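You operate a simulated robot arm through the tools that you are given. There is no shell and no other tool. Be economical: measure what you need, move in short steps, check, and stop when the job is done.

Carry out the task below with a simulated two-armed robot. There is one attempt and no reset: what you move stays moved.

JOB
Pick up the yellow hanger with one hand, pass it to the other hand and put it on the top of the printer bed.

The check looks at the end state, three seconds after you hand in, the way a careful person would. Anything else that was tipped, shoved, dropped, spilled or broken makes it a failure.

ROBOT AND FRAMES
Two 7-joint arms with three-finger grippers on one trunk, on a base that drives. Base frame: it is fixed to the floor where the robot stands at the start and does not move with it; the origin is under the middle of the robot, x ahead of it, y to its left, z up; the surface under the hand at the start is at about z = 820. Lengths are in mm, angles in degrees, forces in N, time in s.
The left shoulder is at the start at [70, 146, 927], the right one opposite. With the tool pointing down near the work surface each hand reaches from about 100 to 660 mm from the robot's upright axis, wherever it stands, measured 20 degrees to its own side. Places, roughly: top of the printer bed [300, 5200, 800]; yellow hanger (4x15x28 cm) [700, 200, 1000]. Payload 2.2 kg a hand.
Tool frame (each hand has its own): the origin (TCP) lies between the finger pads and is the grasp point; the fingertips stand 28 mm ahead of it; z points along the fingers, y is the line along which they close. Largest opening 102 mm; the body of the gripper starts 71 mm behind the TCP.
Orientation is told as [roll, pitch, yaw] about the base's x, y, z axes, in that order, counted from this pose: with the fingers straight down and closing along the base's y, the tool's x points along the base's -x, its y along +y and its z along -z.

CONTROLS
- The arms move only by the tool play_rows. It takes "left_deltas", "right_deltas" or both (then of equal length, played together; a hand with none holds still); each is a list of rows, each a list of 7 numbers: the shift along the tool's x, y, z in units of 200 mm (1.0 is 200 mm), then the turn, a rotation vector about the tool's x, y, z in units of 90 degrees (1.0 is 90 degrees), then the finger opening in mm, from 0 to 102. In form: [[dx, dy, dz, wx, wy, wz, hand], ...]. A call has 1 to 12 rows; each row is the pose to reach, as a shift and turn from the pose commanded when the call began, along the tool's axes at that moment. A call with a number of a shift or a turn outside -1 to 1 is refused whole. Rows are played at 5 a second. More than 50 mm and 8.6 degrees between two rows, or a gripper value outside its range, and nothing of the call is played. A pose out of reach is approached as far as the arm can. The call stops where the force on the tool passes 40 N (or 10 N more than at its start, if that is more) or the arm is blocked; 0.2 s more then pass. Each finger halts on what it meets, pressing with about 22 N; the grip force reading is that of the motor and also rises with nothing between the fingers. The clock runs only during rows and for 0.2 s after the last one: add rows that repeat a pose to give the fingers time. The reply holds the time, the measured pose of the TCP, the force on the tool along the base axes, the opening and the grip force, in the units named above and with some noise, with the torque about the TCP (base axes, N m) and any sound that the robot's microphone picked up.
- Cameras (640 x 400 px; columns grow to the right, rows downward): "scene" is now at [139.8, 22.4, 1182.4]; the picture's right is [0.24, -0.97, 0.00], its down [-0.30, -0.07, -0.95] and it looks along [0.92, 0.23, -0.31] (base axes); focal length 292 px, centre (320, 200). "left" rides on the left gripper at [72, 38, -86] in its tool frame; the picture's right is [-0.46, 0.89, 0.00], its down [-0.60, -0.32, -0.73] and it looks along [-0.65, -0.34, 0.68] (tool axes); focal length 256 px, centre (320, 200). "right" rides on the right gripper at [69, 44, -86] in its tool frame; the picture's right is [-0.53, 0.85, 0.00], its down [-0.58, -0.36, -0.73] and it looks along [-0.62, -0.39, 0.68] (tool axes); focal length 256 px, centre (320, 200). There is no depth. A picture from a camera that has moved, and an enlarged one, comes with that camera's place and axes in the base frame and with its lens.
- grab_frame(camera): a new picture of that camera. No time passes.
- lift_body(by): slides the trunk up (or, below 0, down) by that many mm; the arms and the scene camera ride with it, the base frame stays. It gives what a move gives, with no picture.
- drive_base(legs): drives the robot by 1 to 6 legs, each [ahead, left, turn to the left] in mm, mm and degrees, along the robot's own axes; the way and the turn of a leg run together, so that a leg with both is an arc; at most 1500 mm and 180 degrees a leg. The arms and the cameras ride along, it lands a little off, and it stops where it bumps. It gives what a move gives.
- pan_tilt(pan, tilt): turns the head with the scene camera to pan (to the left, within 86 degrees either way) and tilt (down, from -29 to 69), counted from straight ahead of the robot. It gives what a move gives.
- zoom(camera, box): a new picture of the part [left, top, right, bottom] of that camera's present view, enlarged. No time passes.
- hand_in(): hands the job in; it is judged then, once.

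Go step by step. Nothing tells you exact positions but the pictures and the camera data: compare them with the known pose of the tool, close in by small moves and look again before you grip or let go. The budget is 120 turns and 100 pictures, counting those below and the enlarged ones. Unless the task says otherwise, let go and move clear before handing in, and close with one line.

The tools are called after "Call:" as name(argument=value, ...) on one line, values as JSON. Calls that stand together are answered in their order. play_rows: Moves the arms, as the interface text tells. Its arguments: {"type":"object","properties":{"left_deltas":{"type":"array"},"right_deltas":{"type":"array"}},"required":[]} The other tools are called the same way: lift_body (by) slides the trunk up or down; drive_base (legs) drives the base; pan_tilt (pan, tilt) turns the head that bears the scene camera; grab_frame (camera) takes a picture; zoom (camera, box) takes an enlarged picture of a part of a camera's view; hand_in () hands the job in.

At the start:

```text
time_s: 0.0
left_tool_pos: [332.9, 246.4, 1104.0]
left_ee_rot: [-0.1, 0.0, -0.1]
left_wrist_force: [-0.8, -0.1, -0.1]
left_moment: [0.02, -0.04, 0.02]
left_opening: 102.0
left_grip_force: 0.1
right_tool_pos: [410.9, -47.9, 1067.7]
right_ee_rot: [0.2, -0.1, -0.1]
right_wrist_force: [0.4, -0.4, 0.2]
right_moment: [0.03, 0.0, 0.0]
right_opening: 102.1
right_grip_force: 0.0
trunk travel left (down, up): [-464.0, 476.0]
robot x, y, heading: [2.3, -3.8, 0.2]
head pan, tilt: [14.2, 17.8]
```

scene: 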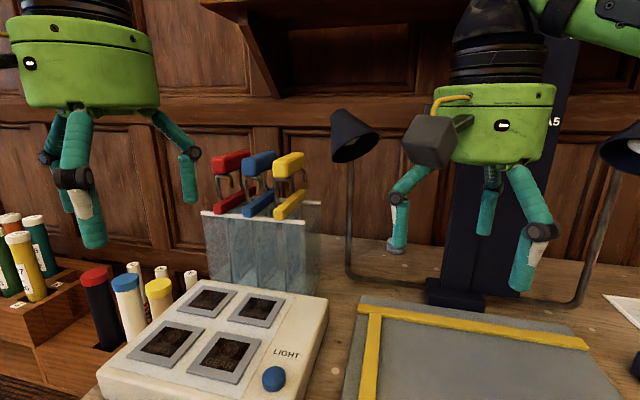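
right: 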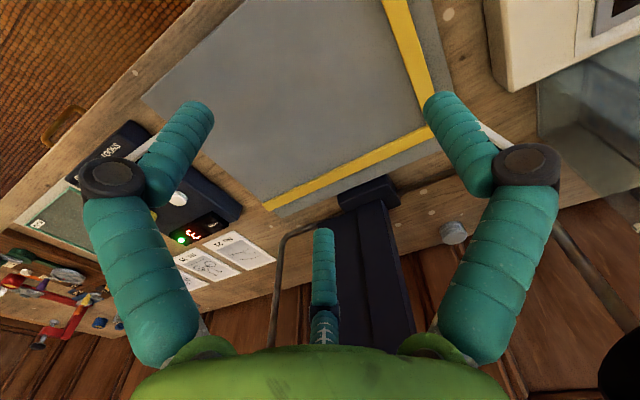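
left: 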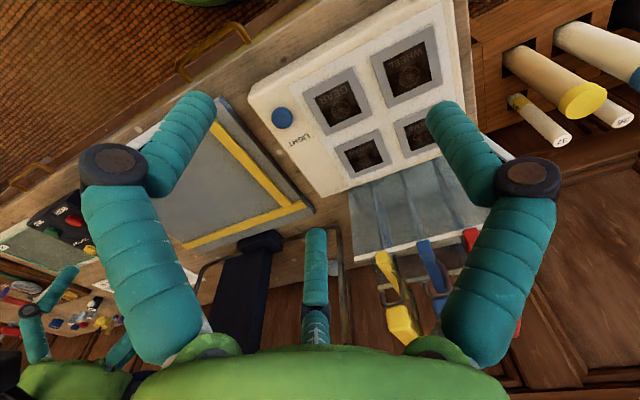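

I see three hangers (red, blue, yellow) standing in a clear tank ahead and to the left. I'll look closer at the yellow one.

Call:
zoom(camera="scene", box=[190, 130, 350, 300])

Call:
zoom(camera="left", box=[340, 150, 500, 350])

```text
2.35 times, centred on (270, 215) of scene
camera zoom: at [139.8, 22.4, 1182.4], right [0.24, -0.97, 0.0], down [-0.3, -0.07, -0.95], along [0.92, 0.23, -0.31], focal length 688 px, centre (438, 165)
```

zoom: 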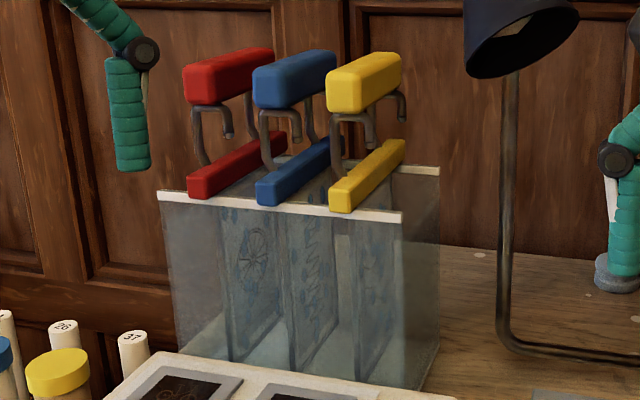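

```text
2.00 times, centred on (420, 250) of left
camera zoom: at [259.7, 285.1, 1191.8], right [0.46, 0.89, 0.0], down [0.6, -0.32, 0.73], along [0.65, -0.34, -0.68], focal length 512 px, centre (120, 100)
```

zoom: 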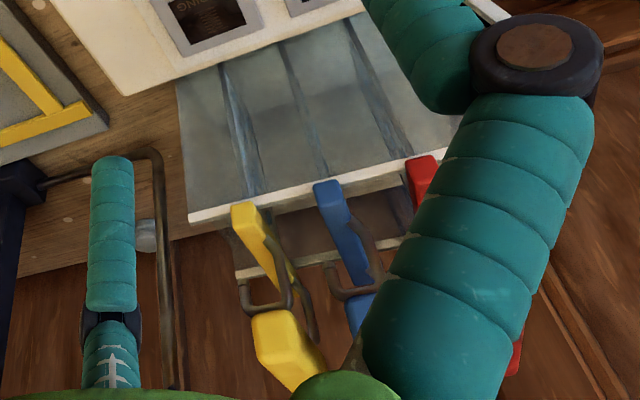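

The yellow handle runs along x, roughly x 607–745, y 211, z 1076, and its lower bar rests on the tank rims at about z 997. Next I check the table edge in front of the base to see how far I can drive in.

Call:
pan_tilt(pan=10, tilt=65)

Call:
grab_frame(camera="scene")

Call:
pan_tilt(pan=80, tilt=15)

Call:
grab_frame(camera="scene")

```text
time_s: 1.1
left_tool_pos: [332.6, 247.5, 1106.4]
left_ee_rot: [0.0, -0.1, 0.0]
left_wrist_force: [0.9, 0.1, 0.1]
left_moment: [-0.02, 0.0, 0.0]
left_opening: 101.9
left_grip_force: 0.1
right_tool_pos: [410.4, -46.6, 1066.3]
right_ee_rot: [0.1, -0.1, -0.1]
right_wrist_force: [-0.4, 0.4, 0.3]
right_moment: [-0.04, -0.01, 0.01]
right_opening: 101.9
right_grip_force: 0.1
trunk travel left (down, up): [-464.0, 476.0]
robot x, y, heading: [-1.6, -3.1, -0.1]
head pan, tilt: [10.0, 65.0]
```

```text
94 pictures are left
camera scene: at [109.1, 10.2, 1115.2], right [0.17, -0.98, 0.0], down [-0.89, -0.16, -0.42], along [0.42, 0.07, -0.91], focal length 292 px, centre (320, 200)
```

scene: 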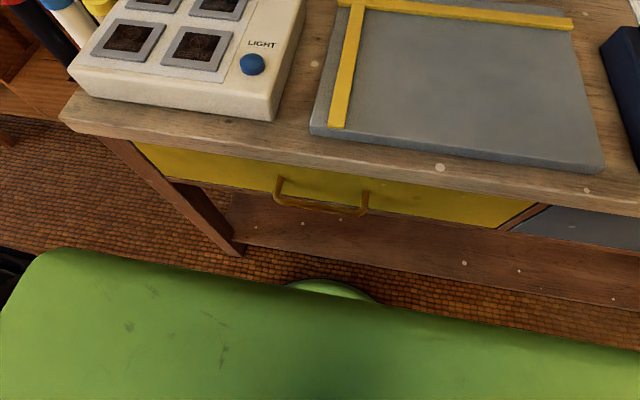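

```text
time_s: 2.6
left_tool_pos: [331.6, 247.4, 1105.6]
left_ee_rot: [-0.1, 0.0, 0.0]
left_wrist_force: [0.4, 0.1, 0.2]
left_moment: [0.02, 0.01, 0.03]
left_opening: 102.1
left_grip_force: 0.1
right_tool_pos: [411.0, -46.2, 1068.0]
right_ee_rot: [0.1, 0.0, 0.0]
right_wrist_force: [-0.1, -0.5, 0.4]
right_moment: [-0.04, 0.02, -0.01]
right_opening: 102.2
right_grip_force: 0.1
trunk travel left (down, up): [-464.0, 476.0]
robot x, y, heading: [1.5, 1.6, 0.1]
head pan, tilt: [80.0, 15.0]
```

```text
93 pictures are left
camera scene: at [65.6, 91.6, 1186.9], right [0.98, -0.17, 0.0], down [-0.05, -0.26, -0.97], along [0.17, 0.95, -0.26], focal length 292 px, centre (320, 200)
```

scene: 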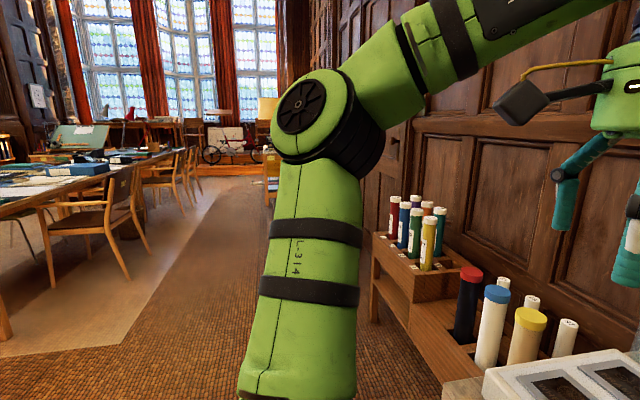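

The table edge is close to the base, so I'll try reaching without driving. I raise the trunk and look at the hangers from the scene camera again.

Call:
lift_body(by=150)

Call:
pan_tilt(pan=20, tilt=30)

Call:
grab_frame(camera="scene")

Call:
grab_frame(camera="left")

```text
time_s: 3.7
left_tool_pos: [325.4, 232.6, 1204.7]
left_ee_rot: [0.7, -0.3, -0.4]
left_wrist_force: [-0.7, -2.5, -0.6]
left_moment: [0.18, -0.11, -0.02]
left_opening: 101.8
left_grip_force: 0.0
right_tool_pos: [386.9, -63.1, 1105.9]
right_ee_rot: [-7.6, 5.1, 5.9]
right_wrist_force: [-2.3, -0.6, 0.4]
right_moment: [-0.03, -0.18, 0.03]
right_opening: 101.8
right_grip_force: 0.0
trunk travel left (down, up): [-556.0, 384.0]
robot x, y, heading: [-3.8, -3.6, -0.0]
head pan, tilt: [80.0, 15.0]
stopped: the arm was blocked; the commanded pose is now the measured one
```

```text
time_s: 5.0
left_tool_pos: [331.7, 245.6, 1196.7]
left_ee_rot: [-0.1, 0.0, -0.1]
left_wrist_force: [-0.2, 0.4, 0.6]
left_moment: [-0.01, -0.01, -0.03]
left_opening: 101.9
left_grip_force: 0.0
right_tool_pos: [394.6, -50.5, 1101.4]
right_ee_rot: [-8.0, 5.4, 6.0]
right_wrist_force: [-0.7, -0.2, -0.2]
right_moment: [0.01, -0.01, 0.0]
right_opening: 101.9
right_grip_force: 0.0
trunk travel left (down, up): [-556.0, 384.0]
robot x, y, heading: [-3.5, -0.9, -0.3]
head pan, tilt: [20.0, 30.0]
```

```text
92 pictures are left
camera scene: at [133.6, 29.5, 1254.5], right [0.34, -0.94, 0.0], down [-0.47, -0.17, -0.87], along [0.81, 0.29, -0.5], focal length 292 px, centre (320, 200)
```

scene: 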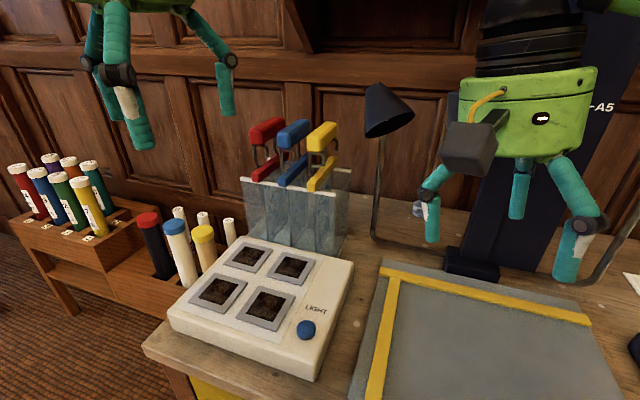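

```text
91 pictures are left
camera left: at [260.1, 283.5, 1283.3], right [0.47, 0.88, 0.0], down [0.6, -0.32, 0.73], along [0.65, -0.34, -0.68], focal length 256 px, centre (320, 200)
```

left: 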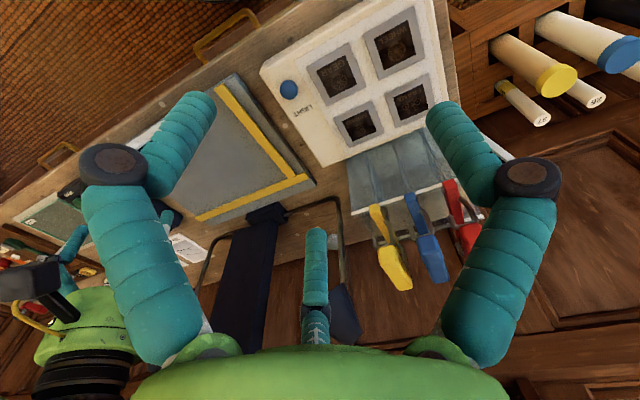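

The right arm met something while rising, probably the overhead shelf. I'll look up.

Call:
pan_tilt(pan=0, tilt=-15)

Call:
grab_frame(camera="scene")

Call:
pan_tilt(pan=-40, tilt=0)

Call:
grab_frame(camera="scene")

```text
time_s: 6.1
left_tool_pos: [331.5, 244.1, 1195.7]
left_ee_rot: [0.0, -0.1, -0.1]
left_wrist_force: [-0.3, -0.3, 0.3]
left_moment: [0.02, 0.01, 0.0]
left_opening: 101.9
left_grip_force: 0.0
right_tool_pos: [394.1, -51.7, 1100.6]
right_ee_rot: [-8.2, 5.4, 6.0]
right_wrist_force: [-0.2, 0.8, 0.2]
right_moment: [0.02, 0.02, -0.03]
right_opening: 102.0
right_grip_force: 0.1
trunk travel left (down, up): [-556.0, 384.0]
robot x, y, heading: [0.2, -2.4, -0.2]
head pan, tilt: [0.0, -15.0]
```

```text
90 pictures are left
camera scene: at [128.7, -2.2, 1325.3], right [0.0, -1.0, 0.0], down [0.26, 0.0, -0.97], along [0.97, 0.0, 0.26], focal length 292 px, centre (320, 200)
```

scene: 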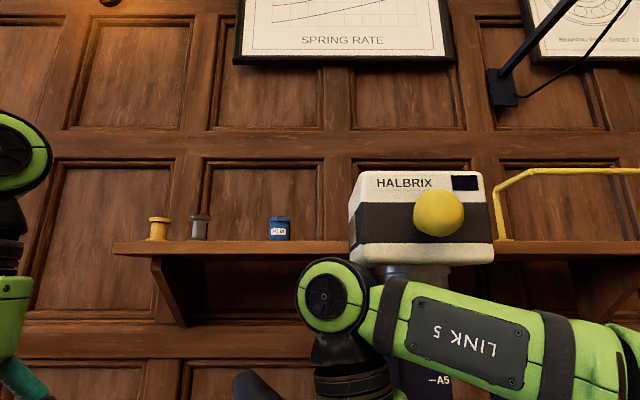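

```text
time_s: 7.2
left_tool_pos: [331.6, 244.1, 1196.8]
left_ee_rot: [0.0, 0.0, -0.2]
left_wrist_force: [0.2, 0.3, 1.0]
left_moment: [0.01, 0.03, -0.01]
left_opening: 102.0
left_grip_force: 0.1
right_tool_pos: [394.4, -51.2, 1101.4]
right_ee_rot: [-8.0, 5.5, 5.9]
right_wrist_force: [0.2, 0.0, -0.9]
right_moment: [-0.02, -0.02, 0.01]
right_opening: 102.1
right_grip_force: 0.0
trunk travel left (down, up): [-556.0, 384.0]
robot x, y, heading: [0.2, -1.1, -0.1]
head pan, tilt: [-40.0, 0.0]
```

```text
89 pictures are left
camera scene: at [117.0, -59.9, 1302.9], right [-0.65, -0.76, 0.0], down [0.0, 0.0, -1.0], along [0.76, -0.65, 0.0], focal length 292 px, centre (320, 200)
```

scene: 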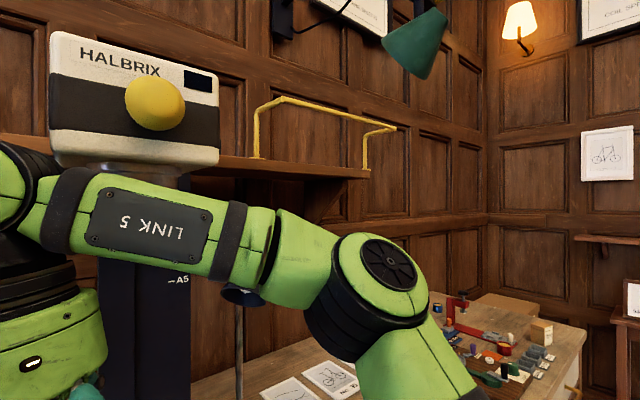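

The right forearm came up under the enlarger head. I'll lower that hand a little and draw it back toward the robot, clear of the enlarger.

Call:
play_rows(right_deltas=[[0, 0, 0.15, 0, 0, 0, 102], [0, 0, 0.3, 0, 0, 0, 102], [0.15, 0, 0.3, 0, 0, 0, 102], [0.3, 0, 0.3, 0, 0, 0, 102], [0.5, 0, 0.3, 0, 0, 0, 102], [0.7, 0, 0.3, 0, 0, 0, 102], [0.8, 0, 0.3, 0, 0, 0, 102]])

Call:
pan_tilt(pan=0, tilt=0)

Call:
grab_frame(camera="scene")

```text
time_s: 8.8
left_tool_pos: [330.3, 245.4, 1196.5]
left_ee_rot: [0.0, 0.0, -0.2]
left_wrist_force: [0.3, 0.4, 0.2]
left_moment: [0.0, -0.01, 0.01]
left_opening: 102.1
left_grip_force: 0.1
right_tool_pos: [232.9, -76.5, 1057.4]
right_ee_rot: [-8.1, 5.4, 5.9]
right_wrist_force: [0.5, -0.2, 0.0]
right_moment: [-0.01, 0.01, -0.01]
right_opening: 102.1
right_grip_force: 0.0
trunk travel left (down, up): [-556.0, 384.0]
robot x, y, heading: [-1.8, -2.9, -0.1]
head pan, tilt: [-40.0, 0.0]
```

```text
time_s: 9.8
left_tool_pos: [331.2, 244.5, 1197.8]
left_ee_rot: [0.1, 0.0, -0.2]
left_wrist_force: [-0.3, -0.1, 0.6]
left_moment: [0.0, -0.01, 0.01]
left_opening: 102.1
left_grip_force: 0.0
right_tool_pos: [233.6, -75.8, 1058.5]
right_ee_rot: [-8.1, 5.4, 6.0]
right_wrist_force: [0.5, 0.9, -0.6]
right_moment: [0.0, 0.02, 0.0]
right_opening: 102.2
right_grip_force: 0.0
trunk travel left (down, up): [-556.0, 384.0]
robot x, y, heading: [-4.4, 0.1, 0.1]
head pan, tilt: [0.0, 0.0]
```

```text
88 pictures are left
camera scene: at [138.2, -2.4, 1302.9], right [0.0, -1.0, 0.0], down [0.0, 0.0, -1.0], along [1.0, 0.0, 0.0], focal length 292 px, centre (320, 200)
```

scene: 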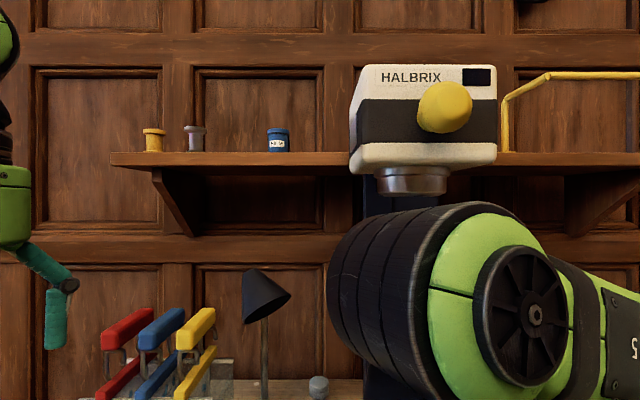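

The shelf with spools hangs over the hangers (bottom about z 1375, front near x 700), so I'll tilt the left hand so its body leans back toward the robot. I move it nearer now with narrowed fingers.

Call:
play_rows(left_deltas=[[-0.14, -0.03, 0.02, 0, -0.08, 0, 80], [-0.28, -0.06, 0.04, 0, -0.16, 0, 60], [-0.42, -0.09, 0.07, 0, -0.24, 0, 50], [-0.57, -0.12, 0.1, 0, -0.32, 0, 46], [-0.72, -0.1675, 0.135, 0, -0.39, 0, 46], [-0.72, -0.1675, 0.135, 0, -0.39, 0, 46]])

Call:
grab_frame(camera="left")

Call:
pan_tilt(pan=20, tilt=20)

Call:
grab_frame(camera="scene")

```text
time_s: 11.2
left_tool_pos: [475.9, 210.5, 1170.2]
left_ee_rot: [0.0, -35.1, -0.2]
left_wrist_force: [-0.2, 0.6, 0.7]
left_moment: [-0.04, 0.02, -0.01]
left_opening: 46.1
left_grip_force: 0.0
right_tool_pos: [231.8, -75.7, 1057.3]
right_ee_rot: [-8.1, 5.5, 6.0]
right_wrist_force: [-0.3, 1.5, 0.0]
right_moment: [-0.04, -0.03, -0.03]
right_opening: 101.9
right_grip_force: 0.0
trunk travel left (down, up): [-556.0, 384.0]
robot x, y, heading: [-1.8, -1.2, -0.3]
head pan, tilt: [0.0, 0.0]
```

```text
87 pictures are left
camera left: at [368.1, 248.4, 1199.4], right [0.38, 0.88, 0.27], down [0.07, -0.32, 0.95], along [0.92, -0.34, -0.18], focal length 256 px, centre (320, 200)
```

left: 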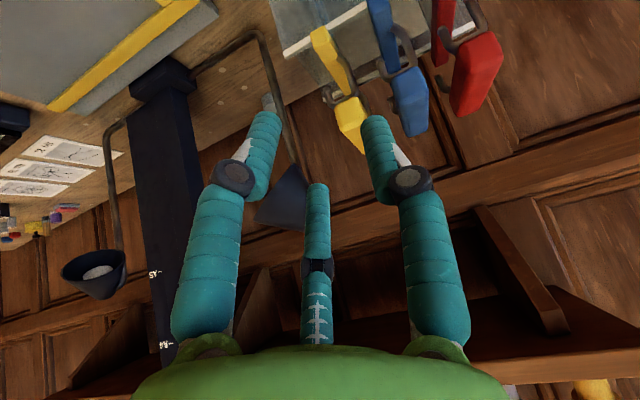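

```text
time_s: 12.1
left_tool_pos: [475.9, 209.0, 1170.5]
left_ee_rot: [0.0, -35.1, -0.2]
left_wrist_force: [0.3, -0.4, -0.2]
left_moment: [0.04, 0.03, 0.01]
left_opening: 46.1
left_grip_force: 0.1
right_tool_pos: [234.0, -76.4, 1059.1]
right_ee_rot: [-8.1, 5.4, 6.0]
right_wrist_force: [-0.3, 0.3, -1.0]
right_moment: [0.0, 0.02, 0.01]
right_opening: 102.2
right_grip_force: 0.0
trunk travel left (down, up): [-556.0, 384.0]
robot x, y, heading: [-1.6, -2.3, -0.2]
head pan, tilt: [20.0, 20.0]
```

```text
86 pictures are left
camera scene: at [135.9, 29.5, 1270.7], right [0.34, -0.94, 0.0], down [-0.32, -0.12, -0.94], along [0.88, 0.32, -0.34], focal length 292 px, centre (320, 200)
```

scene: 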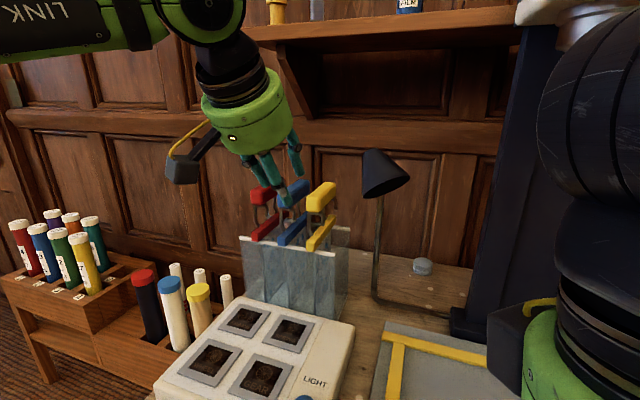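

The wrist view shows the hangers upside down beyond the fingers. I zoom on both views to pin the handle's y and its gap to the blue one.

Call:
zoom(camera="left", box=[240, 0, 520, 175])

Call:
zoom(camera="scene", box=[220, 110, 380, 260])

```text
2.29 times, centred on (380, 88) of left
camera zoom: at [368.3, 248.1, 1199.5], right [0.38, 0.88, 0.27], down [0.07, -0.32, 0.95], along [0.92, -0.34, -0.19], focal length 585 px, centre (183, 457)
```

zoom: 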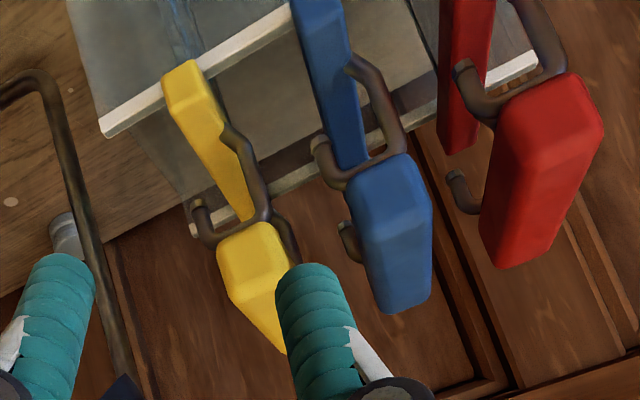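

```text
2.67 times, centred on (300, 185) of scene
camera zoom: at [135.9, 29.5, 1270.7], right [0.34, -0.94, 0.0], down [-0.32, -0.12, -0.94], along [0.88, 0.32, -0.34], focal length 779 px, centre (373, 240)
```

zoom: 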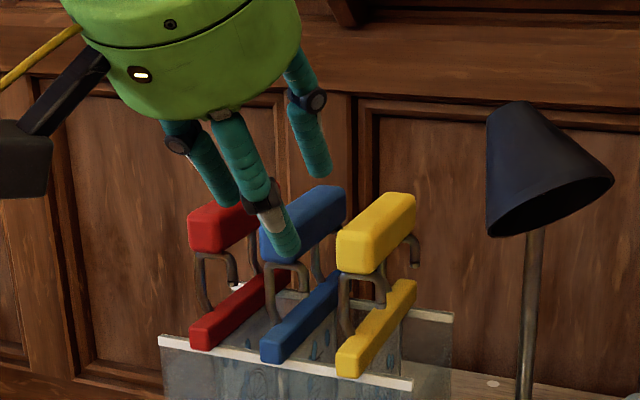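

Triangulated: the near face of the yellow handle is at about (615, 215, 1073), it is about 30 wide, and the blue one is 59 further left. I move above the middle of the handle with a 50 mm opening.

Call:
play_rows(left_deltas=[[-0.176, 0.0275, 0.154, 0, 0, 0, 50], [-0.352, 0.0275, 0.308, 0, 0, 0, 50], [-0.528, 0.0275, 0.462, 0, 0, 0, 50], [-0.704, 0.0275, 0.616, 0, 0, 0, 50], [-0.704, 0.0275, 0.616, 0, 0, 0, 50]])

Call:
zoom(camera="left", box=[200, 0, 520, 200])

Call:
zoom(camera="scene", box=[220, 60, 400, 260])

```text
time_s: 13.2
left_tool_pos: [631.5, 245.7, 1125.8]
left_ee_rot: [0.1, -35.1, -0.2]
left_wrist_force: [-1.5, 0.3, 3.0]
left_moment: [-0.02, 0.1, -0.02]
left_opening: 54.0
left_grip_force: 0.0
left hand out of reach, approached as far as the arm can: row 3, 4, 5
right_tool_pos: [232.7, -77.2, 1058.5]
right_ee_rot: [-8.1, 5.5, 6.0]
right_wrist_force: [-0.1, 0.4, -0.7]
right_moment: [0.0, 0.02, 0.03]
right_opening: 102.0
right_grip_force: 0.0
trunk travel left (down, up): [-556.0, 384.0]
robot x, y, heading: [1.5, -0.4, -0.0]
head pan, tilt: [20.0, 20.0]
```

```text
2.00 times, centred on (360, 100) of left
camera zoom: at [522.5, 282.9, 1155.1], right [0.38, 0.88, 0.27], down [0.07, -0.32, 0.94], along [0.92, -0.34, -0.19], focal length 512 px, centre (240, 400)
```

zoom: 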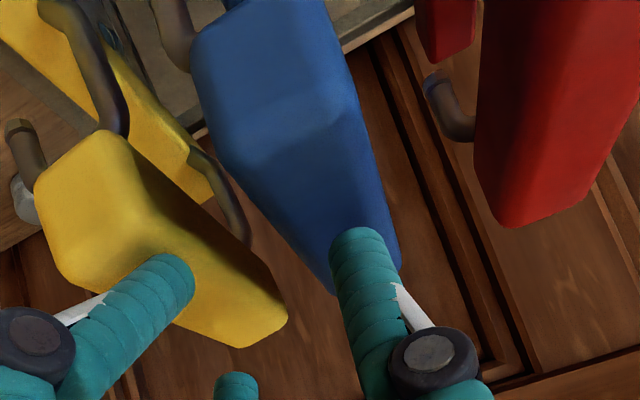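

```text
2.00 times, centred on (310, 160) of scene
camera zoom: at [135.5, 29.0, 1270.6], right [0.34, -0.94, 0.0], down [-0.32, -0.12, -0.94], along [0.88, 0.32, -0.34], focal length 584 px, centre (340, 280)
```

zoom: 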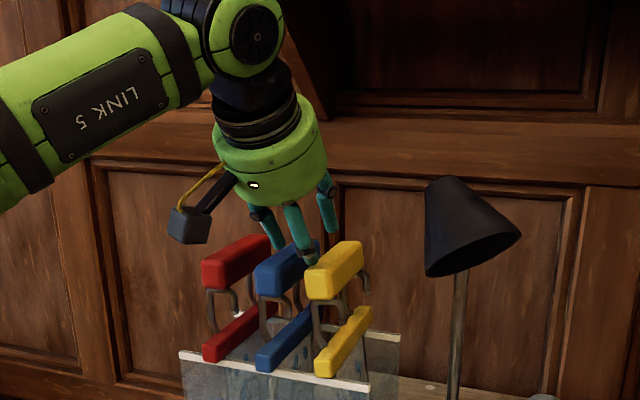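

The handle is about 50 mm beyond the arm's reach. I draw the hand back and then drive ahead 65 mm, which leaves room before the table.

Call:
play_rows(left_deltas=[[0, 0, -0.15, 0, 0, 0, 50], [0.17, 0, -0.3, 0, 0, 0, 50], [0.34, 0, -0.45, 0, 0, 0, 50], [0.5, 0, -0.594, 0, 0, 0, 50], [0.5, 0, -0.594, 0, 0, 0, 50]])

Call:
drive_base(legs=[[65, 0, 0]])

```text
time_s: 14.4
left_tool_pos: [482.4, 242.8, 1166.1]
left_ee_rot: [-0.1, -34.8, -0.2]
left_wrist_force: [0.0, -0.2, 0.0]
left_moment: [0.0, 0.05, -0.01]
left_opening: 49.8
left_grip_force: 0.1
right_tool_pos: [234.1, -76.1, 1059.8]
right_ee_rot: [-8.2, 5.5, 6.1]
right_wrist_force: [1.1, -0.8, -0.1]
right_moment: [-0.03, 0.02, 0.04]
right_opening: 101.9
right_grip_force: 0.1
trunk travel left (down, up): [-556.0, 384.0]
robot x, y, heading: [2.7, -2.9, -0.3]
head pan, tilt: [20.0, 20.0]
```

```text
time_s: 15.6
left_tool_pos: [530.7, 242.8, 1162.3]
left_ee_rot: [0.1, -34.7, -0.2]
left_wrist_force: [-0.3, -0.4, -0.5]
left_moment: [-0.02, -0.01, 0.01]
left_opening: 50.2
left_grip_force: 0.1
right_tool_pos: [281.4, -76.6, 1056.6]
right_ee_rot: [-8.1, 5.6, 5.7]
right_wrist_force: [0.3, -0.5, 1.2]
right_moment: [0.01, -0.03, 0.03]
right_opening: 101.8
right_grip_force: 0.1
trunk travel left (down, up): [-556.0, 384.0]
robot x, y, heading: [47.8, 1.5, -0.3]
head pan, tilt: [20.0, 20.0]
stopped in leg 1: the robot was blocked; the commanded pose is now the measured one
```

The base stopped after 48 mm against something, gaining enough reach. I move the hand to just above and before the handle and check that nothing shifted.

Call:
play_rows(left_deltas=[[-0.12, -0.07, 0.12, 0, 0, 0, 50], [-0.248, -0.14, 0.247, 0, 0, 0, 50], [-0.248, -0.14, 0.247, 0, 0, 0, 50]])

Call:
grab_frame(camera="scene")

Call:
zoom(camera="left", box=[200, 0, 520, 200])

Call:
zoom(camera="scene", box=[220, 60, 400, 260])

```text
time_s: 16.4
left_tool_pos: [598.0, 215.6, 1150.6]
left_ee_rot: [0.0, -34.8, -0.3]
left_wrist_force: [0.0, 0.2, 0.3]
left_moment: [-0.02, 0.01, 0.01]
left_opening: 49.9
left_grip_force: 0.0
right_tool_pos: [278.5, -76.2, 1057.1]
right_ee_rot: [-8.1, 5.5, 5.7]
right_wrist_force: [0.0, 0.6, -0.8]
right_moment: [0.0, -0.04, 0.0]
right_opening: 102.0
right_grip_force: 0.1
trunk travel left (down, up): [-556.0, 384.0]
robot x, y, heading: [48.5, -2.1, -0.3]
head pan, tilt: [20.0, 20.0]
```

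```text
81 pictures are left
camera scene: at [181.7, 30.0, 1270.8], right [0.34, -0.94, 0.0], down [-0.32, -0.12, -0.94], along [0.89, 0.32, -0.34], focal length 292 px, centre (320, 200)
```

scene: 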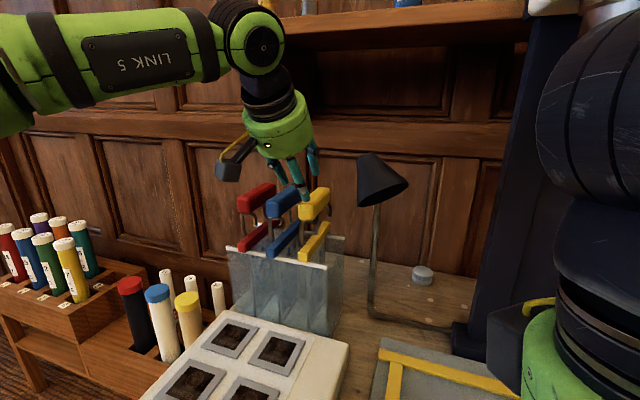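

```text
2.00 times, centred on (360, 100) of left
camera zoom: at [490.1, 253.5, 1180.2], right [0.38, 0.88, 0.27], down [0.08, -0.32, 0.95], along [0.92, -0.34, -0.19], focal length 512 px, centre (240, 400)
```

zoom: 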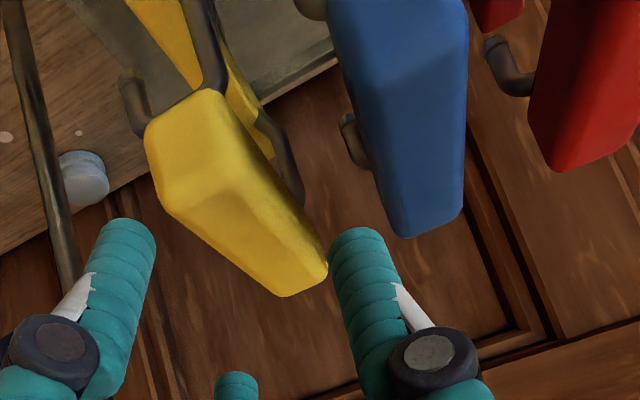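

```text
2.00 times, centred on (310, 160) of scene
camera zoom: at [181.7, 30.0, 1270.8], right [0.34, -0.94, 0.0], down [-0.32, -0.12, -0.94], along [0.89, 0.32, -0.34], focal length 584 px, centre (340, 280)
```

zoom: 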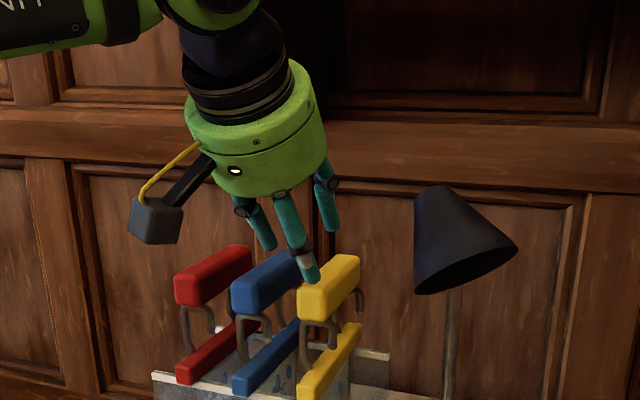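

The handle spans x 620–725 at y about 212.5, top z about 1087, consistent in both views. I move directly above the grasp point.

Call:
play_rows(left_deltas=[[-0.09, -0.0155, 0.14, 0, 0, 0, 50], [-0.18, -0.0155, 0.283, 0, 0, 0, 50], [-0.18, -0.0155, 0.283, 0, 0, 0, 50]])

Call:
zoom(camera="left", box=[160, 0, 480, 200])

```text
time_s: 17.2
left_tool_pos: [659.0, 211.8, 1125.6]
left_ee_rot: [0.1, -34.8, -0.2]
left_wrist_force: [0.6, 0.5, -0.2]
left_moment: [0.01, 0.0, 0.04]
left_opening: 49.9
left_grip_force: 0.0
right_tool_pos: [277.8, -76.2, 1057.2]
right_ee_rot: [-8.1, 5.4, 5.7]
right_wrist_force: [0.0, 1.0, 0.1]
right_moment: [0.0, -0.03, 0.03]
right_opening: 102.0
right_grip_force: 0.0
trunk travel left (down, up): [-556.0, 384.0]
robot x, y, heading: [46.8, -1.9, -0.5]
head pan, tilt: [20.0, 20.0]
```

```text
2.00 times, centred on (320, 100) of left
camera zoom: at [551.9, 249.9, 1156.2], right [0.38, 0.88, 0.27], down [0.08, -0.32, 0.94], along [0.92, -0.34, -0.19], focal length 512 px, centre (320, 400)
```

zoom: 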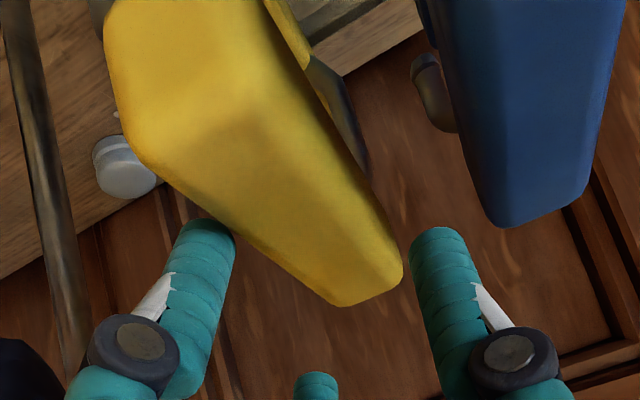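

Alignment looks good: the handle lies between the fingers with space to the blue one. I descend 45 mm.

Call:
play_rows(left_deltas=[[0.043, 0.003, 0.061, 0, 0, 0, 50], [0.086, 0.003, 0.123, 0, 0, 0, 50], [0.129, 0.003, 0.184, 0, 0, 0, 50], [0.129, 0.003, 0.184, 0, 0, 0, 50]])

Call:
zoom(camera="left", box=[160, 0, 480, 200])

Call:
zoom(camera="scene", box=[220, 100, 400, 280])

```text
time_s: 18.2
left_tool_pos: [660.8, 213.0, 1080.8]
left_ee_rot: [0.1, -34.9, -0.2]
left_wrist_force: [0.2, -0.1, 0.2]
left_moment: [-0.02, 0.01, 0.02]
left_opening: 50.0
left_grip_force: 0.2
right_tool_pos: [279.4, -76.7, 1056.3]
right_ee_rot: [-8.2, 5.4, 5.8]
right_wrist_force: [0.1, -0.4, 0.9]
right_moment: [-0.04, 0.01, 0.01]
right_opening: 101.9
right_grip_force: 0.1
trunk travel left (down, up): [-556.0, 384.0]
robot x, y, heading: [48.2, -3.6, -0.3]
head pan, tilt: [20.0, 20.0]
```

```text
2.00 times, centred on (320, 100) of left
camera zoom: at [553.0, 251.5, 1111.5], right [0.38, 0.88, 0.27], down [0.08, -0.32, 0.94], along [0.92, -0.34, -0.19], focal length 512 px, centre (320, 400)
```

zoom: 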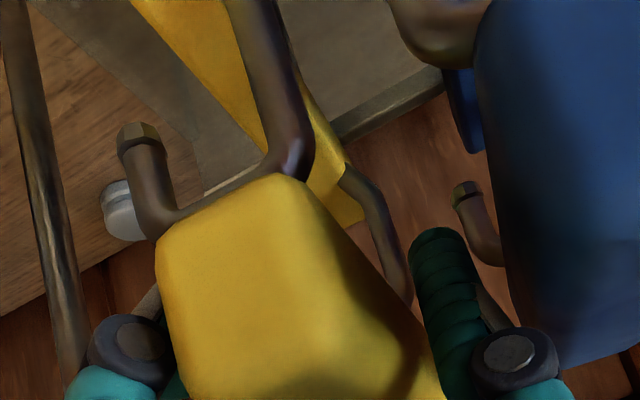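

```text
2.22 times, centred on (310, 190) of scene
camera zoom: at [182.9, 29.3, 1270.6], right [0.34, -0.94, 0.0], down [-0.32, -0.12, -0.94], along [0.88, 0.32, -0.34], focal length 649 px, centre (342, 222)
```

zoom: 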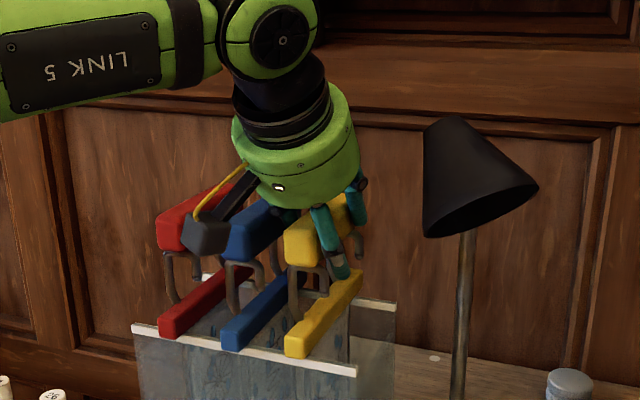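

The fingers straddle the handle without contact. I close them.

Call:
play_rows(left_deltas=[[0, 0, 0, 0, 0, 0, 35], [0, 0, 0, 0, 0, 0, 20], [0, 0, 0, 0, 0, 0, 10], [0, 0, 0, 0, 0, 0, 10], [0, 0, 0, 0, 0, 0, 10]])

Call:
zoom(camera="scene", box=[220, 100, 400, 280])

```text
time_s: 19.4
left_tool_pos: [660.5, 212.3, 1081.6]
left_ee_rot: [0.2, -34.8, -0.2]
left_wrist_force: [-0.2, 0.5, 0.3]
left_moment: [0.0, -0.04, 0.0]
left_opening: 41.4
left_grip_force: 22.3
right_tool_pos: [279.9, -77.2, 1057.5]
right_ee_rot: [-8.1, 5.5, 5.8]
right_wrist_force: [-0.6, 0.3, -0.4]
right_moment: [0.01, -0.01, 0.01]
right_opening: 102.1
right_grip_force: 0.0
trunk travel left (down, up): [-556.0, 384.0]
robot x, y, heading: [45.6, -1.0, -0.3]
head pan, tilt: [20.0, 20.0]
```

```text
2.22 times, centred on (310, 190) of scene
camera zoom: at [182.9, 29.2, 1270.7], right [0.34, -0.94, 0.0], down [-0.32, -0.12, -0.94], along [0.88, 0.32, -0.34], focal length 649 px, centre (342, 222)
```

zoom: 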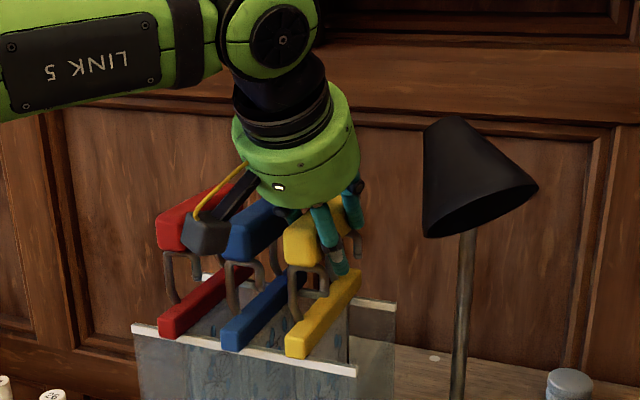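

The hanger is gripped at 41 mm. Now I raise the trunk in stages, first 60 mm, and check.

Call:
lift_body(by=60)

Call:
grab_frame(camera="scene")

```text
time_s: 20.4
left_tool_pos: [661.1, 213.0, 1141.0]
left_ee_rot: [0.1, -34.8, -0.2]
left_wrist_force: [0.1, 0.0, -1.1]
left_moment: [0.05, 0.02, 0.01]
left_opening: 41.3
left_grip_force: 21.8
right_tool_pos: [282.1, -75.9, 1117.6]
right_ee_rot: [-8.1, 5.7, 5.9]
right_wrist_force: [-0.2, -0.2, -0.2]
right_moment: [0.03, 0.0, -0.02]
right_opening: 102.1
right_grip_force: 0.0
trunk travel left (down, up): [-616.0, 324.0]
robot x, y, heading: [47.8, -1.2, -0.5]
head pan, tilt: [20.0, 20.0]
```

```text
74 pictures are left
camera scene: at [183.4, 29.4, 1330.6], right [0.34, -0.94, 0.0], down [-0.32, -0.12, -0.94], along [0.88, 0.32, -0.34], focal length 292 px, centre (320, 200)
```

scene: 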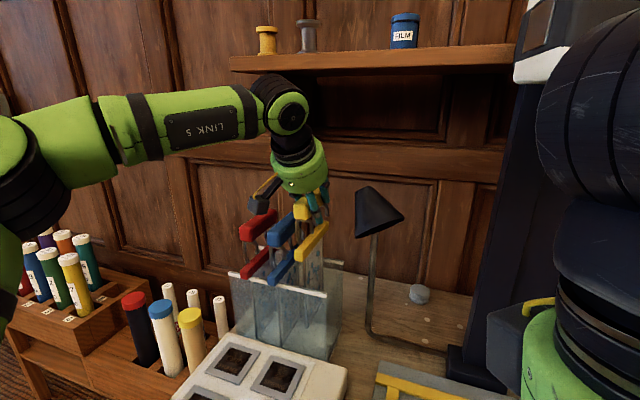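

The lift is clean and the wrist is well in front of the shelf edge. I continue up.

Call:
lift_body(by=70)

Call:
grab_frame(camera="scene")

```text
time_s: 21.4
left_tool_pos: [662.1, 213.7, 1212.2]
left_ee_rot: [0.1, -34.9, -0.2]
left_wrist_force: [0.1, 0.3, -0.3]
left_moment: [0.04, 0.0, -0.01]
left_opening: 41.0
left_grip_force: 21.9
right_tool_pos: [280.3, -77.0, 1187.8]
right_ee_rot: [-8.1, 5.6, 5.7]
right_wrist_force: [-0.3, -0.1, 0.0]
right_moment: [-0.02, 0.03, 0.02]
right_opening: 101.8
right_grip_force: 0.1
trunk travel left (down, up): [-686.0, 254.0]
robot x, y, heading: [47.7, -0.4, -0.3]
head pan, tilt: [20.0, 20.0]
```

```text
73 pictures are left
camera scene: at [183.3, 29.4, 1400.6], right [0.34, -0.94, 0.0], down [-0.32, -0.12, -0.94], along [0.88, 0.32, -0.34], focal length 292 px, centre (320, 200)
```

scene: 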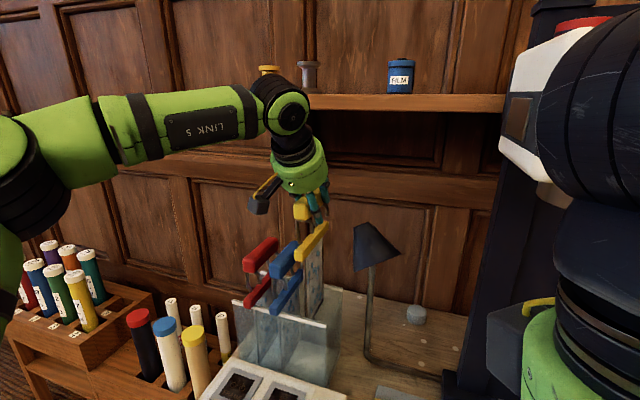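

Still clean; shelf front is around x 750, clear of the hand. Another 65 mm up.

Call:
lift_body(by=70)

Call:
zoom(camera="scene", box=[200, 150, 420, 380])

Call:
grab_frame(camera="left")

```text
time_s: 22.5
left_tool_pos: [661.6, 213.8, 1281.3]
left_ee_rot: [0.1, -34.8, -0.2]
left_wrist_force: [0.3, -0.1, -1.2]
left_moment: [-0.02, -0.04, 0.0]
left_opening: 41.5
left_grip_force: 22.0
right_tool_pos: [280.6, -76.0, 1258.1]
right_ee_rot: [-8.1, 5.6, 5.8]
right_wrist_force: [-0.9, 0.5, 0.7]
right_moment: [0.0, -0.04, -0.02]
right_opening: 101.9
right_grip_force: 0.1
trunk travel left (down, up): [-756.0, 184.0]
robot x, y, heading: [46.5, -2.7, -0.4]
head pan, tilt: [20.0, 20.0]
```

```text
1.74 times, centred on (310, 265) of scene
camera zoom: at [183.3, 29.4, 1470.6], right [0.34, -0.94, 0.0], down [-0.32, -0.12, -0.94], along [0.88, 0.32, -0.34], focal length 508 px, centre (337, 87)
```

zoom: 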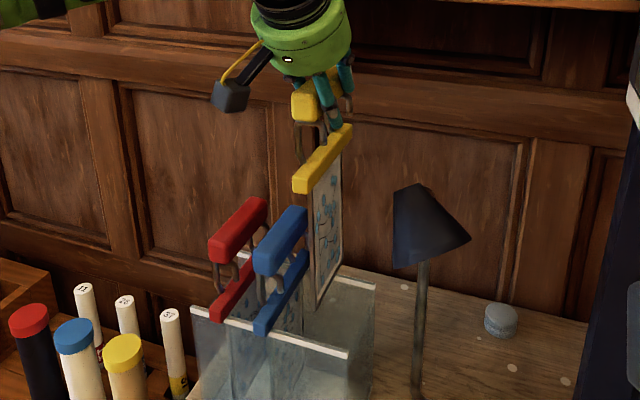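

```text
71 pictures are left
camera left: at [553.4, 251.5, 1311.5], right [0.38, 0.88, 0.27], down [0.08, -0.32, 0.94], along [0.92, -0.34, -0.19], focal length 256 px, centre (320, 200)
```

left: 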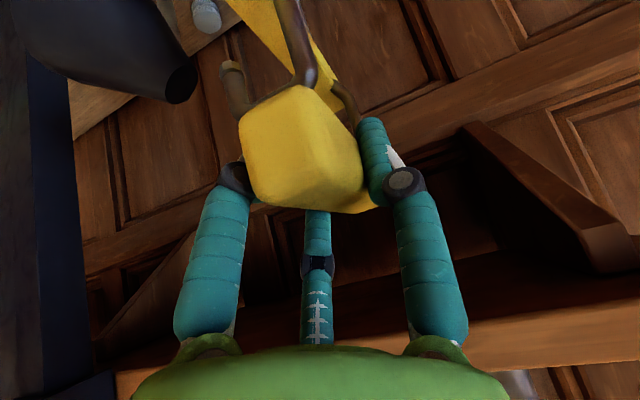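

The frame bottom is at about z 1030, clear of the tank rim (~990). I back the robot off 250 mm and check.

Call:
drive_base(legs=[[-250, 0, 0]])

Call:
grab_frame(camera="scene")

Call:
pan_tilt(pan=86, tilt=15)

Call:
grab_frame(camera="scene")

```text
time_s: 24.3
left_tool_pos: [420.2, 214.1, 1279.9]
left_ee_rot: [0.1, -34.7, -0.3]
left_wrist_force: [0.7, -0.5, 0.1]
left_moment: [0.03, 0.02, -0.01]
left_opening: 41.5
left_grip_force: 21.9
right_tool_pos: [39.0, -75.7, 1255.3]
right_ee_rot: [-8.2, 5.7, 5.6]
right_wrist_force: [-0.8, 0.8, 0.0]
right_moment: [-0.01, 0.01, 0.0]
right_opening: 102.1
right_grip_force: 0.0
trunk travel left (down, up): [-756.0, 184.0]
robot x, y, heading: [-199.9, -0.6, -0.4]
head pan, tilt: [20.0, 20.0]
```

```text
70 pictures are left
camera scene: at [-57.8, 30.6, 1470.3], right [0.34, -0.94, 0.0], down [-0.32, -0.12, -0.94], along [0.88, 0.32, -0.34], focal length 292 px, centre (320, 200)
```

scene: 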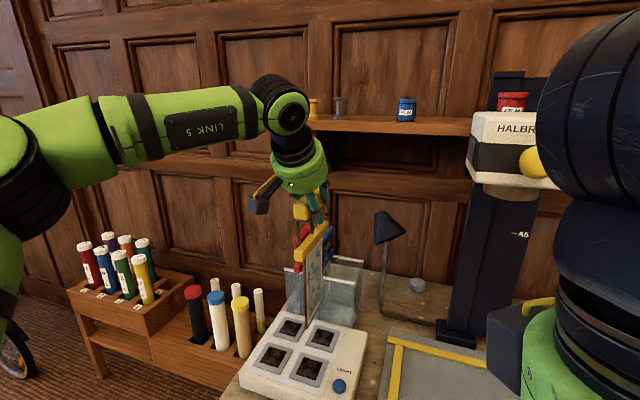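

```text
time_s: 25.7
left_tool_pos: [418.4, 213.5, 1281.1]
left_ee_rot: [0.1, -34.8, -0.3]
left_wrist_force: [-0.5, 0.3, -1.0]
left_moment: [0.03, 0.02, 0.02]
left_opening: 40.9
left_grip_force: 22.4
right_tool_pos: [36.6, -75.3, 1257.0]
right_ee_rot: [-8.1, 5.6, 5.6]
right_wrist_force: [0.8, -0.9, -0.4]
right_moment: [-0.01, 0.0, 0.02]
right_opening: 101.9
right_grip_force: 0.0
trunk travel left (down, up): [-756.0, 184.0]
robot x, y, heading: [-198.7, -2.0, -0.3]
head pan, tilt: [85.9, 15.0]
```

```text
69 pictures are left
camera scene: at [-141.0, 92.4, 1478.8], right [1.0, -0.08, 0.0], down [-0.02, -0.26, -0.97], along [0.08, 0.96, -0.26], focal length 292 px, centre (320, 200)
```

scene: 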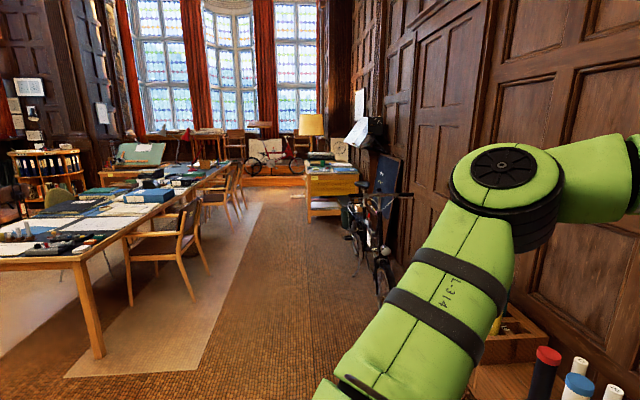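

The aisle to the left leads to a yellow-drawered table in the distance, likely the printer place. I zoom on it.

Call:
zoom(camera="scene", box=[230, 90, 430, 300])

```text
1.90 times, centred on (330, 195) of scene
camera zoom: at [-141.0, 92.4, 1478.8], right [1.0, -0.08, 0.0], down [-0.02, -0.26, -0.97], along [0.08, 0.96, -0.26], focal length 557 px, centre (301, 210)
```

zoom: 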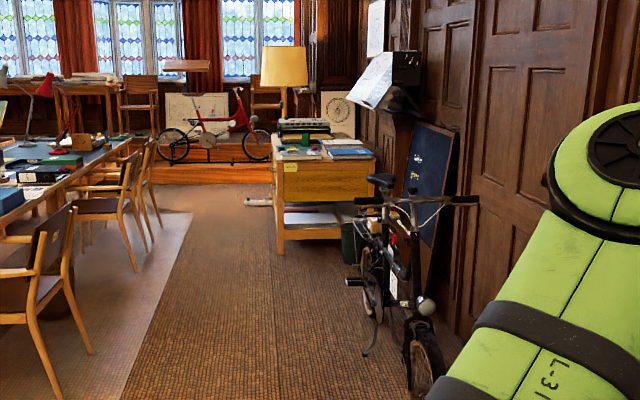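

The goal table is down the aisle. Before backing further I check the right-rear side.

Call:
pan_tilt(pan=-86, tilt=25)

Call:
grab_frame(camera="scene")

```text
time_s: 28.3
left_tool_pos: [417.6, 214.5, 1280.6]
left_ee_rot: [0.1, -34.8, -0.4]
left_wrist_force: [-0.5, -0.4, -0.8]
left_moment: [-0.01, 0.0, 0.0]
left_opening: 41.4
left_grip_force: 22.3
right_tool_pos: [36.9, -75.2, 1256.4]
right_ee_rot: [-8.2, 5.6, 5.6]
right_wrist_force: [-0.1, 0.6, 0.1]
right_moment: [0.0, -0.03, 0.02]
right_opening: 102.1
right_grip_force: 0.0
trunk travel left (down, up): [-756.0, 184.0]
robot x, y, heading: [-197.7, 1.0, -0.5]
head pan, tilt: [-85.9, 25.0]
```

```text
67 pictures are left
camera scene: at [-142.0, -92.7, 1462.5], right [-1.0, -0.06, 0.0], down [-0.03, 0.42, -0.91], along [0.06, -0.9, -0.42], focal length 292 px, centre (320, 200)
```

scene: 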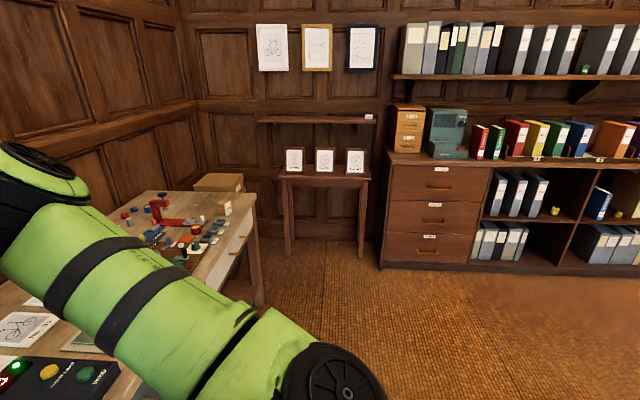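

Clear floor there. I back 300 mm more and turn left to face down the aisle.

Call:
drive_base(legs=[[-300, 0, 0], [0, 0, 90]])

Call:
pan_tilt(pan=10, tilt=15)

Call:
grab_frame(camera="scene")

```text
time_s: 34.2
left_tool_pos: [-718.6, 618.2, 1281.8]
left_ee_rot: [0.1, -34.8, 89.8]
left_wrist_force: [-0.4, 0.8, -0.1]
left_moment: [-0.02, 0.01, 0.02]
left_opening: 41.2
left_grip_force: 21.8
right_tool_pos: [-429.6, 236.4, 1257.1]
right_ee_rot: [-8.1, 5.5, 95.9]
right_wrist_force: [-0.6, -0.3, 0.1]
right_moment: [-0.01, -0.01, -0.01]
right_opening: 102.2
right_grip_force: 0.0
trunk travel left (down, up): [-756.0, 184.0]
robot x, y, heading: [-505.0, 3.7, 89.7]
head pan, tilt: [-85.9, 25.0]
```

```text
time_s: 35.9
left_tool_pos: [-718.9, 616.9, 1282.5]
left_ee_rot: [0.0, -34.7, 89.8]
left_wrist_force: [1.0, 0.0, -0.8]
left_moment: [-0.01, 0.04, -0.03]
left_opening: 41.1
left_grip_force: 22.5
right_tool_pos: [-429.4, 236.5, 1258.4]
right_ee_rot: [-8.2, 5.6, 95.9]
right_wrist_force: [0.7, 0.4, 0.1]
right_moment: [0.01, -0.02, 0.01]
right_opening: 102.2
right_grip_force: 0.1
trunk travel left (down, up): [-756.0, 184.0]
robot x, y, heading: [-504.8, 0.7, 90.0]
head pan, tilt: [10.0, 15.0]
```

```text
66 pictures are left
camera scene: at [-520.4, 143.9, 1478.8], right [0.99, 0.17, 0.0], down [0.04, -0.26, -0.97], along [-0.16, 0.95, -0.26], focal length 292 px, centre (320, 200)
```

scene: 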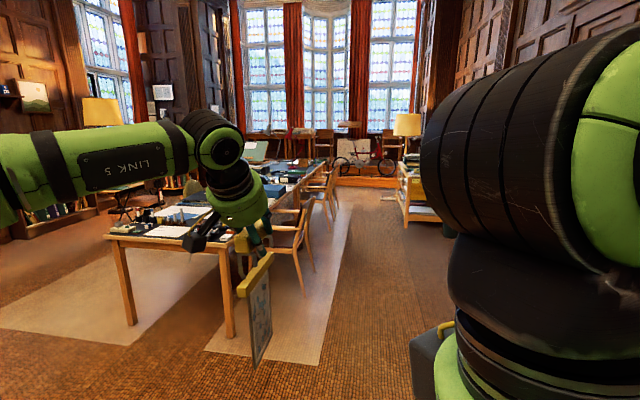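

I'm in open aisle space facing down it. I bring the left hand with the hanger to front-centre and level the right hand to its side.

Call:
play_rows(left_deltas=[[0.15, -0.12, -0.053, 0, 0, 0, 10], [0.3, -0.24, -0.107, 0, 0, 0, 10], [0.455, -0.36, -0.16, 0, 0, 0, 10], [0.61, -0.48, -0.213, 0, 0, 0, 10], [0.76, -0.6, -0.267, 0, 0, 0, 10], [0.91, -0.72, -0.32, 0, 0, 0, 10], [0.91, -0.72, -0.32, 0, 0, 0, 10]], right_deltas=[[-0.08, -0.1, 0, -0.0445, -0.03, 0.033, 102], [-0.16, -0.2, 0, -0.089, -0.061, 0.066, 102], [-0.24, -0.3, 0, -0.089, -0.061, 0.066, 102], [-0.32, -0.4, 0, -0.089, -0.061, 0.066, 102], [-0.4, -0.5, 0, -0.089, -0.061, 0.066, 102], [-0.5, -0.5, 0, -0.089, -0.061, 0.066, 102], [-0.5, -0.5, 0, -0.089, -0.061, 0.066, 102]])

Call:
grab_frame(camera="scene")

```text
time_s: 37.5
left_tool_pos: [-584.1, 434.5, 1231.5]
left_ee_rot: [0.0, -34.8, 90.0]
left_wrist_force: [0.3, -0.6, -0.3]
left_moment: [-0.01, 0.0, -0.01]
left_opening: 41.3
left_grip_force: 22.1
left hand out of reach, approached as far as the arm can: row 6, 7
right_tool_pos: [-341.6, 346.3, 1263.7]
right_ee_rot: [-0.4, -0.4, 90.4]
right_wrist_force: [0.5, -0.4, -0.2]
right_moment: [0.01, 0.01, -0.03]
right_opening: 101.9
right_grip_force: 0.1
trunk travel left (down, up): [-756.0, 184.0]
robot x, y, heading: [-505.0, 0.8, 89.9]
head pan, tilt: [10.0, 15.0]
```

```text
65 pictures are left
camera scene: at [-521.3, 143.0, 1478.9], right [0.99, 0.17, 0.0], down [0.04, -0.25, -0.97], along [-0.16, 0.95, -0.26], focal length 292 px, centre (320, 200)
```

scene: 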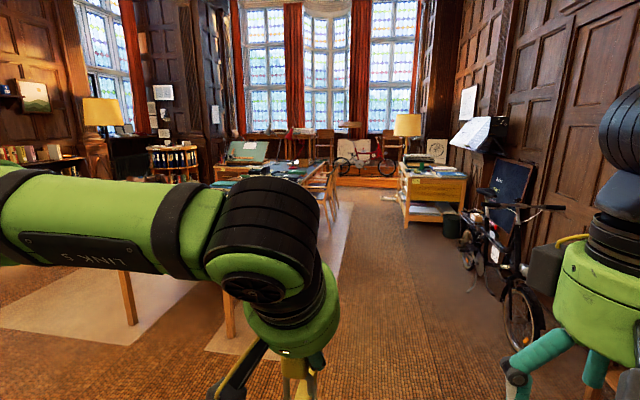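

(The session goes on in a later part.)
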